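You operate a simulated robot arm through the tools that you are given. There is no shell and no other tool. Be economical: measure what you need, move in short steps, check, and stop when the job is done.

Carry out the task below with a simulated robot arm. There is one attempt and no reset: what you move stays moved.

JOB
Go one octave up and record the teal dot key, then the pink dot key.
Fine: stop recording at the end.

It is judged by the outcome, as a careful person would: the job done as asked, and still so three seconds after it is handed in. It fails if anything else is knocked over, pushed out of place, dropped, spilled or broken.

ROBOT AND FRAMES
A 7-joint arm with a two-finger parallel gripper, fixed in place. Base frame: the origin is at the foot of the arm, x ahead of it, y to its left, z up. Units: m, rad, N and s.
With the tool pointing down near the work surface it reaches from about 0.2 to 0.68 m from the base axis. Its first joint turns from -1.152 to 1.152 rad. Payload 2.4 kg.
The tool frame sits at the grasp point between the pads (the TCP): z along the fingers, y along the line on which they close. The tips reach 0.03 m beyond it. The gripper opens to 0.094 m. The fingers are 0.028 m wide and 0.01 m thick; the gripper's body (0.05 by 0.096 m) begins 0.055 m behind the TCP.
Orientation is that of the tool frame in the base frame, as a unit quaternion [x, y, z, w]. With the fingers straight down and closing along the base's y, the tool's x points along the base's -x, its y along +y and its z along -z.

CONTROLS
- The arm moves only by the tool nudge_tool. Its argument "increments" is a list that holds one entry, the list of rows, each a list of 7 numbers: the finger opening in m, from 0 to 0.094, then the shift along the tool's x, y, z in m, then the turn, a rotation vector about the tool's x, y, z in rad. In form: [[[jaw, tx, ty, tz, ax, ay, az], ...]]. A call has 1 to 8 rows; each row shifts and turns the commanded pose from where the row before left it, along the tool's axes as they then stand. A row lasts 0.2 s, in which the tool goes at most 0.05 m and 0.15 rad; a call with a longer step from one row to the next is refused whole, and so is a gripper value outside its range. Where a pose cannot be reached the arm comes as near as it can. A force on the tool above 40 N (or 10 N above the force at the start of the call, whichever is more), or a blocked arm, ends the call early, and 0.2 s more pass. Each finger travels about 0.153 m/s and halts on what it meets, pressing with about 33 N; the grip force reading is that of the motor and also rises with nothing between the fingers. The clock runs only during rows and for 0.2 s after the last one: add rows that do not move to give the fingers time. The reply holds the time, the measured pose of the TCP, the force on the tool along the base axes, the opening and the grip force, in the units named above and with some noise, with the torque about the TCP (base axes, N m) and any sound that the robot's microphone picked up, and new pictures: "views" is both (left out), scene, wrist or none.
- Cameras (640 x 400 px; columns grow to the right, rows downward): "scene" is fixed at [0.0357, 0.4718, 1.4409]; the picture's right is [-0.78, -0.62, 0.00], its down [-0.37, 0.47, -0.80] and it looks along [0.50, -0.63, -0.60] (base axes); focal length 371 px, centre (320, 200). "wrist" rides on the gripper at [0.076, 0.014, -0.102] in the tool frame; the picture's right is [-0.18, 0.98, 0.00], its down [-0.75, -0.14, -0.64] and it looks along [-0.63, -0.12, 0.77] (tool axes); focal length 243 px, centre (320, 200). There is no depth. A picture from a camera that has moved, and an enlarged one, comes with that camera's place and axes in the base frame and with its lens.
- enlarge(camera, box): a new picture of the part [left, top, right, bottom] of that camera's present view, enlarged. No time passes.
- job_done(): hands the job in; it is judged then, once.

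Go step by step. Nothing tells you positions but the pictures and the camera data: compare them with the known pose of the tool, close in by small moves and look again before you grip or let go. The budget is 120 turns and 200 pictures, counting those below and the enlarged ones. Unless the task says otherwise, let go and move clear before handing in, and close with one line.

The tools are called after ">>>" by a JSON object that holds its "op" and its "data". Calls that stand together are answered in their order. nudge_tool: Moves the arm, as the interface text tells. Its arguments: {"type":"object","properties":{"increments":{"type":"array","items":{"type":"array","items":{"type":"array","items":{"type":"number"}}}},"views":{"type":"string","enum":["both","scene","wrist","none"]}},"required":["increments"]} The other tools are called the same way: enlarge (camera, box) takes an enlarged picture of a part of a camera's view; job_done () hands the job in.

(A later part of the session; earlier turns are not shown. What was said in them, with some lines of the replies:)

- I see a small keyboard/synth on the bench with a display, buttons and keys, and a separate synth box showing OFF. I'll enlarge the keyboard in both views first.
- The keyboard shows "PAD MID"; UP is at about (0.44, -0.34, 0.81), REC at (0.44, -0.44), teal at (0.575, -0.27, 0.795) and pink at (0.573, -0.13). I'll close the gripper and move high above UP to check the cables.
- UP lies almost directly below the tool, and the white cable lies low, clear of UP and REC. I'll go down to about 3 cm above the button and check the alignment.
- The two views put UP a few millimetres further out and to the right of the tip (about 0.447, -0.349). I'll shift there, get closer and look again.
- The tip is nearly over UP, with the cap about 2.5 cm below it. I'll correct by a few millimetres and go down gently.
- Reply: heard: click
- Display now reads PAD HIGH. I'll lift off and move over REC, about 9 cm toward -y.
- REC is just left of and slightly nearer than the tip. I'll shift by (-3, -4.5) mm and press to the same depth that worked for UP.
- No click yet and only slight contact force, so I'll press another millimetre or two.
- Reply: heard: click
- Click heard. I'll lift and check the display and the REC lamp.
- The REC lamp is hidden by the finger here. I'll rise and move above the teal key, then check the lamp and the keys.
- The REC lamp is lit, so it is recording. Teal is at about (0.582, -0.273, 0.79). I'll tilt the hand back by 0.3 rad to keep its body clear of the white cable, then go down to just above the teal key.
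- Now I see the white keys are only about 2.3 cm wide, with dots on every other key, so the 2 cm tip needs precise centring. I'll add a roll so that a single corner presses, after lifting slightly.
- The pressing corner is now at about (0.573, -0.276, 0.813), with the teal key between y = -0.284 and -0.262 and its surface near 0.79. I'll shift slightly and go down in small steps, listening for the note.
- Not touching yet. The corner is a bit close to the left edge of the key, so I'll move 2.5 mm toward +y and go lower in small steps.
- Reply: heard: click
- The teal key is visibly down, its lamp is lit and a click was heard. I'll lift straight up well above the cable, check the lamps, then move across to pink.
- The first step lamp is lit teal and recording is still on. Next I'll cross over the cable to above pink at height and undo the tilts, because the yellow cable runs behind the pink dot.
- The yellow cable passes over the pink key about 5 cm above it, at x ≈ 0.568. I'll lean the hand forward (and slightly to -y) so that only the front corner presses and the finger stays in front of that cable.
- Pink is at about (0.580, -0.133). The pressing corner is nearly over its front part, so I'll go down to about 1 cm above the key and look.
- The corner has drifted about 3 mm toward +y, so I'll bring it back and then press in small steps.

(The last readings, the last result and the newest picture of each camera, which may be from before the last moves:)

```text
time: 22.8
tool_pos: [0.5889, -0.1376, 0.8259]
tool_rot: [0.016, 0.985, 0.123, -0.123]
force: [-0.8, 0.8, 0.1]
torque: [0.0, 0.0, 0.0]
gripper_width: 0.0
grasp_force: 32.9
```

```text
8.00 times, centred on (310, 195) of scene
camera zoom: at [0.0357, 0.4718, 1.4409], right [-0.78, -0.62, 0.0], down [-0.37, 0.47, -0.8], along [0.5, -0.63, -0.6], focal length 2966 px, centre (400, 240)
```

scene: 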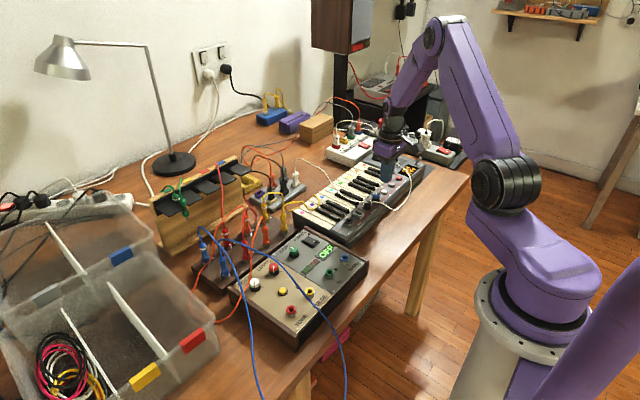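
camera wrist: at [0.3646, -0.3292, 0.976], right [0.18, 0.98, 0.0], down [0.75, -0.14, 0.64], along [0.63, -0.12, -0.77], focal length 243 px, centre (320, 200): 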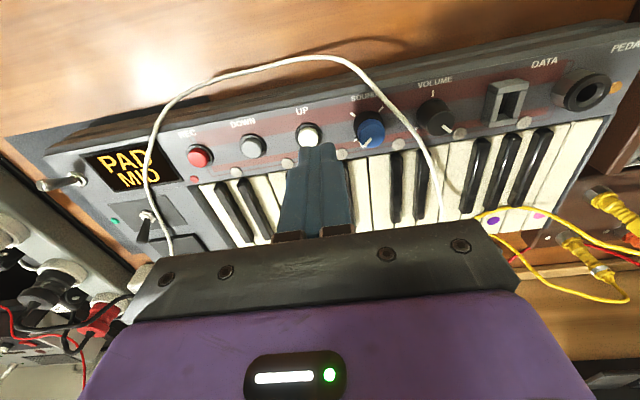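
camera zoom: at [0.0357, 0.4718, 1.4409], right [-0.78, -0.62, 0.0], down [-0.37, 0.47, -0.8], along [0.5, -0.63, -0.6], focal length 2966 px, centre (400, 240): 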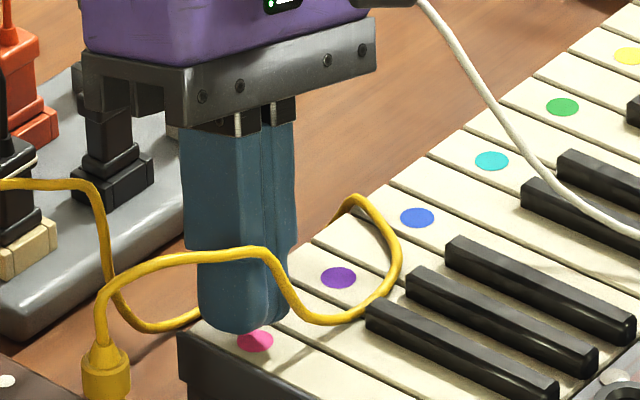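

>>> {"op": "nudge_tool", "data": {"increments": [[[0, -0.0007, -0.0002, 0.003, 0, 0, 0], [0, -0.0005, -0.0005, 0.0019, 0, 0, 0], [0, -0.0005, -0.0005, 0.0019, 0, 0, 0], [0, 0, 0, 0, 0, 0, 0]]], "views": "none"}}

>>> {"op": "enlarge", "data": {"camera": "wrist", "box": [240, 60, 400, 180]}}

>>> {"op": "enlarge", "data": {"camera": "scene", "box": [280, 170, 340, 220]}}

```text
time: 23.8
tool_pos: [0.5896, -0.1355, 0.8213]
tool_rot: [0.016, 0.985, 0.123, -0.122]
force: [-5.8, -0.7, 22.9]
torque: [0.34, 0.05, 0.06]
gripper_width: 0.0
grasp_force: 32.9
```

```text
3.33 times, centred on (320, 120) of wrist
camera zoom: at [0.5404, -0.1482, 0.9391], right [0.24, 0.95, 0.19], down [0.87, -0.3, 0.38], along [0.42, 0.08, -0.9], focal length 809 px, centre (320, 467)
```

zoom: 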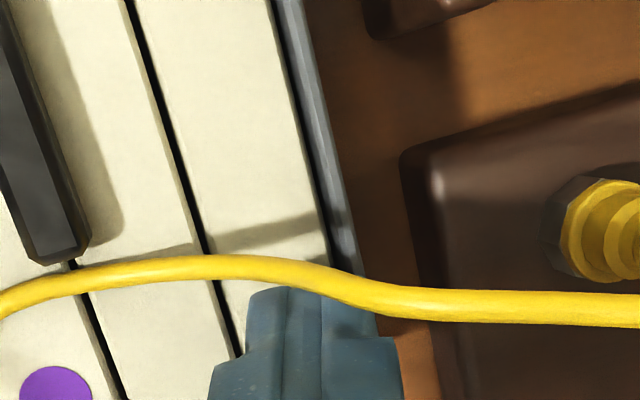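

```text
8.00 times, centred on (310, 195) of scene
camera zoom: at [0.0351, 0.4719, 1.4409], right [-0.78, -0.62, 0.0], down [-0.37, 0.47, -0.8], along [0.5, -0.63, -0.6], focal length 2966 px, centre (400, 240)
```

zoom: 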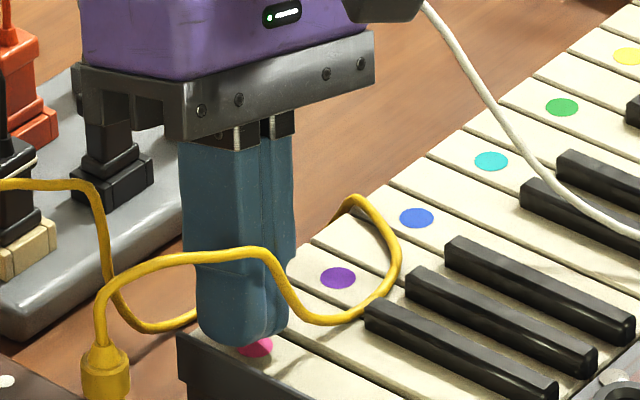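

23 N without a click: the torque shows that the finger's right edge is on the case's end cheek, not on the key. I'll back off at once, increase the roll, and shift toward -y so that only the left corner goes down on the key.

>>> {"op": "nudge_tool", "data": {"increments": [[[0, 0.0062, 0.006, -0.0235, 0, 0, 0], [0, 0, 0, 0, -0.1, 0, 0], [0, 0, 0, 0, -0.1, 0, 0], [0, -0.001, -0.0085, -0.0041, 0, 0, 0], [0, 0, 0, 0, 0, 0, 0]]], "views": "none"}}

>>> {"op": "enlarge", "data": {"camera": "wrist", "box": [240, 60, 400, 180]}}

>>> {"op": "enlarge", "data": {"camera": "scene", "box": [270, 140, 430, 240]}}

```text
time: 25.0
tool_pos: [0.5892, -0.1452, 0.8447]
tool_rot: [0.028, 0.967, 0.222, -0.122]
force: [-0.2, -0.1, -0.5]
torque: [-0.05, -0.02, 0.03]
gripper_width: 0.0
grasp_force: 33.0
```

```text
3.33 times, centred on (320, 120) of wrist
camera zoom: at [0.5403, -0.1775, 0.958], right [0.28, 0.88, 0.37], down [0.86, -0.41, 0.31], along [0.43, 0.23, -0.87], focal length 809 px, centre (320, 467)
```

zoom: 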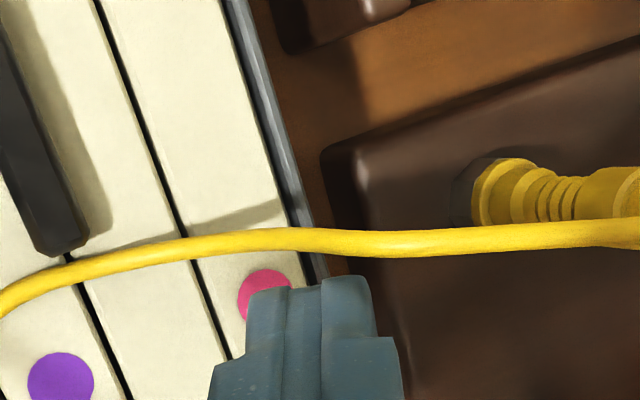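

```text
4.00 times, centred on (350, 190) of scene
camera zoom: at [0.0357, 0.4718, 1.4409], right [-0.78, -0.62, 0.0], down [-0.37, 0.47, -0.8], along [0.5, -0.63, -0.6], focal length 1483 px, centre (200, 240)
```

zoom: 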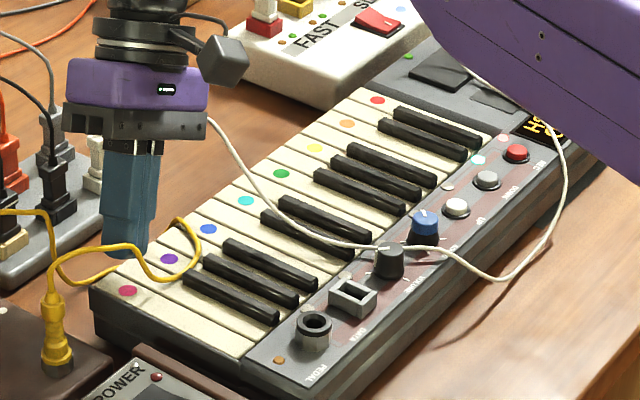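

Nothing extra was recorded and the keyboard is in place. Now I'll go down on the pink key with the left corner.

>>> {"op": "nudge_tool", "data": {"increments": [[[0, -0.0022, -0.0038, 0.0078, 0, 0, 0], [0, -0.0022, -0.0038, 0.0078, 0, 0, 0], [0, -0.0007, -0.0013, 0.0026, 0, 0, 0], [0, -0.0003, -0.0004, 0.0009, 0, 0, 0], [0, 0, 0, 0, 0, 0, 0]]], "views": "none"}}

>>> {"op": "enlarge", "data": {"camera": "wrist", "box": [240, 60, 400, 180]}}

>>> {"op": "enlarge", "data": {"camera": "scene", "box": [280, 170, 340, 220]}}

```text
time: 26.2
tool_pos: [0.59, -0.146, 0.8207]
tool_rot: [0.028, 0.967, 0.221, -0.122]
force: [0.1, -1.3, 0.3]
torque: [0.01, -0.03, 0.03]
gripper_width: 0.0
grasp_force: 33.6
```

```text
3.33 times, centred on (320, 120) of wrist
camera zoom: at [0.5407, -0.1779, 0.9367], right [0.28, 0.88, 0.37], down [0.86, -0.41, 0.31], along [0.43, 0.23, -0.87], focal length 809 px, centre (320, 467)
```

zoom: 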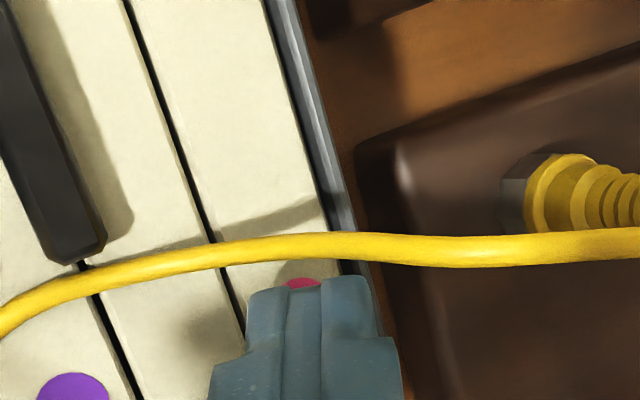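

```text
8.00 times, centred on (310, 195) of scene
camera zoom: at [0.0357, 0.4718, 1.4409], right [-0.78, -0.62, 0.0], down [-0.37, 0.47, -0.8], along [0.5, -0.63, -0.6], focal length 2966 px, centre (400, 240)
```

zoom: 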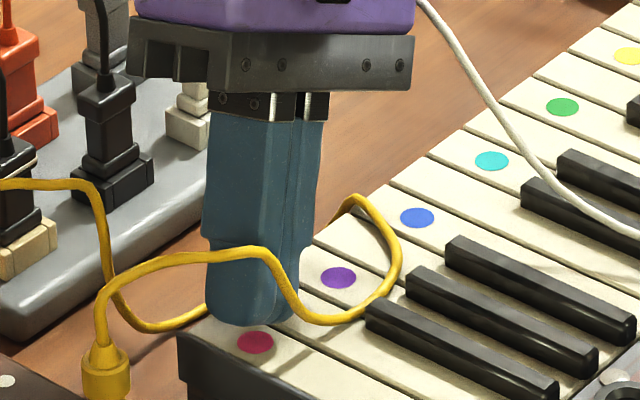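

No contact yet and the lateral clearance looks good. Continuing in small steps.

>>> {"op": "nudge_tool", "data": {"increments": [[[0, -0.0004, -0.0006, 0.0013, 0, 0, 0], [0, -0.0004, -0.0006, 0.0013, 0, 0, 0], [0, 0, 0, 0, 0, 0, 0]]], "views": "none"}}

```text
time: 27.0
tool_pos: [0.5916, -0.1458, 0.8189]
tool_rot: [0.028, 0.967, 0.222, -0.121]
force: [-0.3, -0.8, 0.7]
torque: [-0.01, 0.01, 0.02]
gripper_width: 0.0
grasp_force: 32.7
heard: click
```

>>> {"op": "enlarge", "data": {"camera": "scene", "box": [280, 150, 420, 250]}}

>>> {"op": "enlarge", "data": {"camera": "wrist", "box": [240, 60, 400, 180]}}

```text
4.00 times, centred on (350, 200) of scene
camera zoom: at [0.0356, 0.4718, 1.4409], right [-0.78, -0.62, 0.0], down [-0.37, 0.47, -0.8], along [0.5, -0.63, -0.6], focal length 1483 px, centre (200, 200)
```

zoom: 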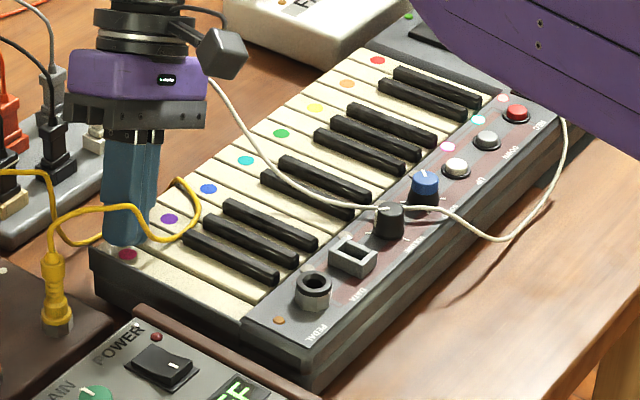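

```text
3.33 times, centred on (320, 120) of wrist
camera zoom: at [0.5409, -0.1777, 0.9336], right [0.28, 0.89, 0.37], down [0.86, -0.41, 0.31], along [0.43, 0.23, -0.87], focal length 809 px, centre (320, 467)
```

zoom: 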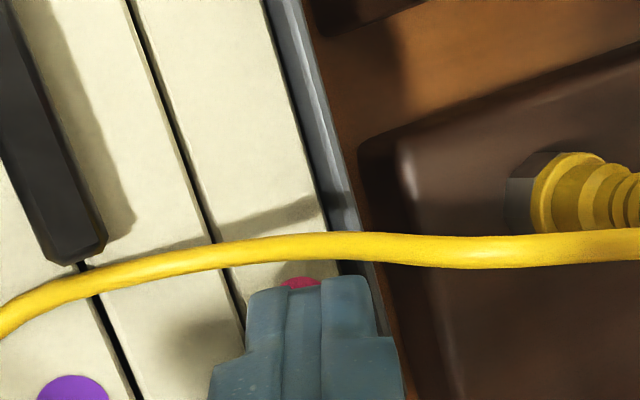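

The second step lamp is lit pink. Now I'll lift clear, straighten the tool and return over REC to stop recording.

>>> {"op": "nudge_tool", "data": {"increments": [[[0, 0.0089, 0.0152, -0.0314, 0, 0, 0], [0, 0.0089, 0.0152, -0.0314, 0, 0, 0], [0, 0.0089, 0.0152, -0.0314, 0, 0, 0], [0, 0.0089, 0.0152, -0.0314, 0, 0, 0], [0, 0, 0, 0, 0.148, 0, 0], [0, 0, 0, 0, 0.148, 0, 0], [0, 0, 0, 0, 0.15, 0, 0], [0, 0, 0, 0, 0, -0.125, 0]]], "views": "none"}}

>>> {"op": "nudge_tool", "data": {"increments": [[[0, 0, 0, 0, 0, -0.123, 0], [0, 0, 0, 0, 0, 0, 0]]], "views": "scene"}}

```text
time: 28.8
tool_pos: [0.5901, -0.1455, 0.9647]
tool_rot: [0.0, 0.998, 0.002, -0.062]
force: [0.0, -0.7, 0.2]
torque: [0.03, -0.01, 0.0]
gripper_width: 0.0
grasp_force: 33.3
```

```text
time: 29.4
tool_pos: [0.5904, -0.1457, 0.9632]
tool_rot: [0.001, 1.0, 0.003, 0.0]
force: [-0.7, 0.3, -0.6]
torque: [-0.01, -0.02, -0.01]
gripper_width: 0.0
grasp_force: 33.3
```

scene: 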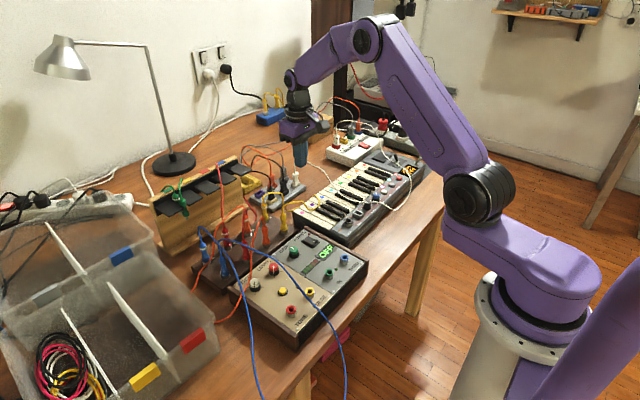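

>>> {"op": "nudge_tool", "data": {"increments": [[[0, 0.018, -0.0376, 0, 0, 0, 0], [0, 0.018, -0.0376, 0, 0, 0, 0], [0, 0.018, -0.0376, 0, 0, 0, 0], [0, 0.018, -0.0376, 0, 0, 0, 0], [0, 0.018, -0.0376, 0, 0, 0, 0], [0, 0.018, -0.0376, 0, 0, 0, 0], [0, 0.018, -0.0376, 0, 0, 0, 0], [0, 0.018, -0.0376, 0, 0, 0, 0]]], "views": "none"}}

>>> {"op": "nudge_tool", "data": {"increments": [[[0, 0, 0, 0.04, 0, 0, 0], [0, 0, 0, 0.04, 0, 0, 0], [0, 0, 0, 0.02, 0, 0, 0], [0, 0, 0, 0, 0, 0, 0]]], "views": "none"}}

>>> {"op": "enlarge", "data": {"camera": "wrist", "box": [210, 60, 430, 240]}}

>>> {"op": "enlarge", "data": {"camera": "scene", "box": [370, 140, 430, 190]}}

```text
time: 31.2
tool_pos: [0.4451, -0.4459, 0.9626]
tool_rot: [0.0, 1.0, 0.003, -0.001]
force: [-0.5, 0.1, -0.4]
torque: [0.0, 0.03, -0.02]
gripper_width: 0.0001
grasp_force: 33.0
```

```text
time: 32.2
tool_pos: [0.4464, -0.4459, 0.8603]
tool_rot: [0.001, 1.0, 0.002, -0.001]
force: [0.9, 0.2, -0.3]
torque: [0.02, 0.01, -0.01]
gripper_width: 0.0
grasp_force: 33.1
```

```text
2.22 times, centred on (320, 150) of wrist
camera zoom: at [0.3694, -0.4317, 0.9642], right [0.19, 0.98, 0.0], down [0.75, -0.14, 0.64], along [0.63, -0.12, -0.77], focal length 539 px, centre (320, 311)
```

zoom: 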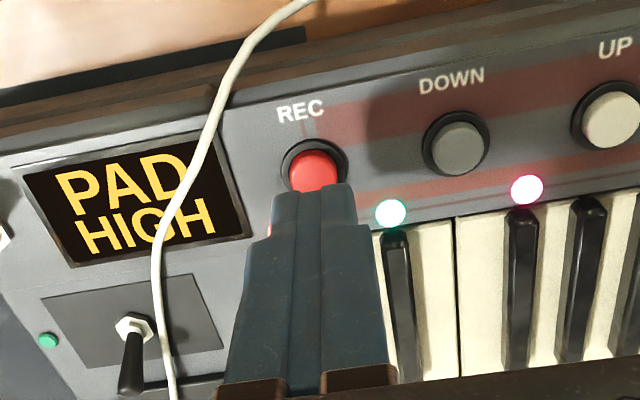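

```text
8.00 times, centred on (400, 165) of scene
camera zoom: at [0.0357, 0.4718, 1.4409], right [-0.78, -0.62, 0.0], down [-0.37, 0.47, -0.8], along [0.5, -0.63, -0.6], focal length 2966 px, centre (-320, 480)
```

zoom: 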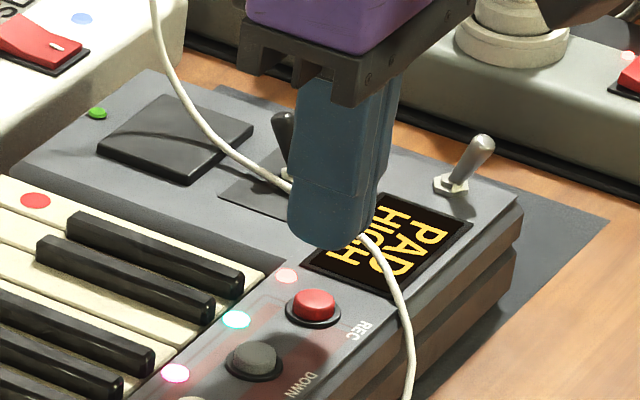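

The step lamps show teal then pink and I'm over REC at the same position as before. I'll press REC to stop.

>>> {"op": "nudge_tool", "data": {"increments": [[[0, 0, 0, 0.012, 0, 0, 0], [0, 0, 0, 0.01, 0, 0, 0], [0, 0, 0, 0.005, 0, 0, 0], [0, 0, 0, 0.002, 0, 0, 0], [0, 0, 0, 0.0012, 0, 0, 0]]], "views": "none"}}

```text
time: 33.4
tool_pos: [0.4457, -0.4461, 0.8324]
tool_rot: [0.001, 1.0, 0.002, -0.001]
force: [-0.5, -0.2, 0.8]
torque: [0.0, -0.02, -0.01]
gripper_width: 0.0003
grasp_force: 33.4
```

>>> {"op": "nudge_tool", "data": {"increments": [[[0, 0, 0, 0.0015, 0, 0, 0]]], "views": "none"}}

```text
time: 33.8
tool_pos: [0.4437, -0.4457, 0.8305]
tool_rot: [0.001, 1.0, 0.002, -0.002]
force: [0.8, 0.3, 0.6]
torque: [0.0, -0.03, 0.04]
gripper_width: 0.0002
grasp_force: 32.9
```

No click yet, so one more small step.

>>> {"op": "nudge_tool", "data": {"increments": [[[0, 0, 0, 0.001, 0, 0, 0]]], "views": "none"}}

```text
time: 34.2
tool_pos: [0.4455, -0.4459, 0.8306]
tool_rot: [0.001, 1.0, 0.002, -0.002]
force: [-0.3, 0.7, 1.2]
torque: [-0.02, 0.01, 0.03]
gripper_width: 0.0001
grasp_force: 33.2
heard: click
```

Click heard. I'll lift and move clear, then check that the REC lamp is off.

>>> {"op": "nudge_tool", "data": {"increments": [[[0, 0, 0, -0.04, 0, 0, 0], [0, 0, 0, -0.045, 0, 0, 0], [0, 0, 0, -0.045, 0, 0, 0], [0, 0.03, 0.03, -0.02, 0, 0, 0], [0, 0.03, 0.03, 0, 0, 0, 0], [0, 0, 0, 0, 0, 0, 0]]], "views": "scene"}}

>>> {"op": "enlarge", "data": {"camera": "scene", "box": [370, 140, 430, 190]}}

>>> {"op": "enlarge", "data": {"camera": "scene", "box": [270, 140, 430, 250]}}

```text
time: 35.6
tool_pos: [0.3879, -0.3835, 0.9797]
tool_rot: [0.001, 1.0, 0.002, -0.001]
force: [-0.2, 0.2, -0.3]
torque: [-0.04, 0.04, 0.03]
gripper_width: 0.0002
grasp_force: 32.6
```

scene: 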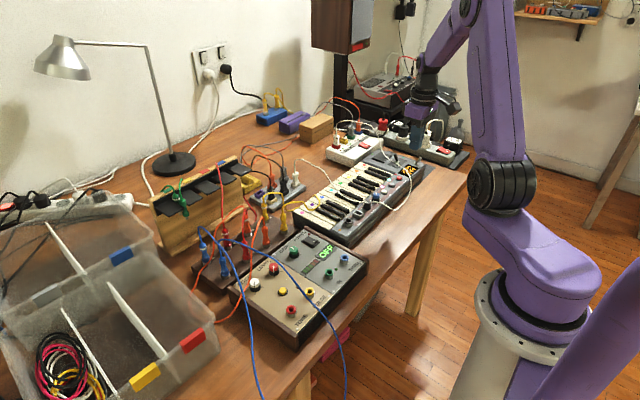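

```text
8.00 times, centred on (400, 165) of scene
camera zoom: at [0.0356, 0.4718, 1.4409], right [-0.78, -0.62, 0.0], down [-0.37, 0.47, -0.8], along [0.5, -0.63, -0.6], focal length 2966 px, centre (-320, 480)
```

zoom: 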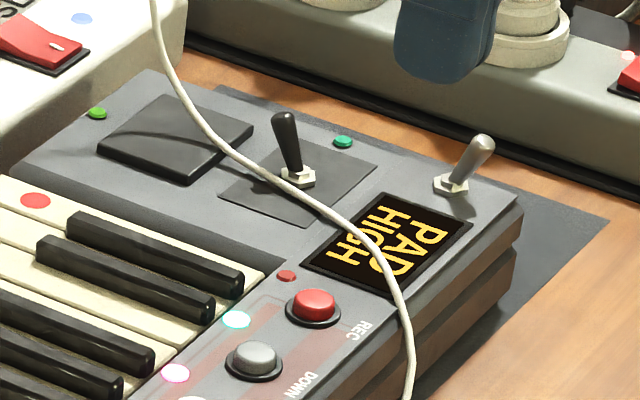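

```text
3.64 times, centred on (350, 195) of scene
camera zoom: at [0.0356, 0.4718, 1.4409], right [-0.78, -0.62, 0.0], down [-0.37, 0.47, -0.8], along [0.5, -0.63, -0.6], focal length 1348 px, centre (211, 218)
```

zoom: 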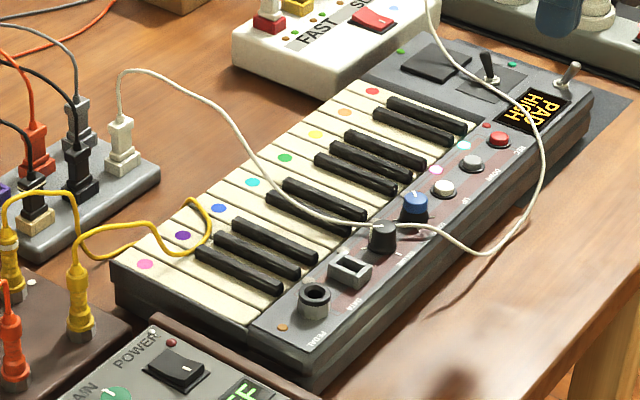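

The REC lamp is dark, the display reads PAD HIGH, and the step lamps show teal then pink. Nothing else has been disturbed and the arm is clear, so I'm handing in.

>>> {"op": "job_done", "data": {}}

```text
The job is handed in.
```

The keyboard is one octave up (display reads PAD HIGH), with teal then pink recorded and recording stopped. On the way to pink, the finger pressed the keyboard's end cheek at about 23 N; nothing moved and no extra note was recorded.
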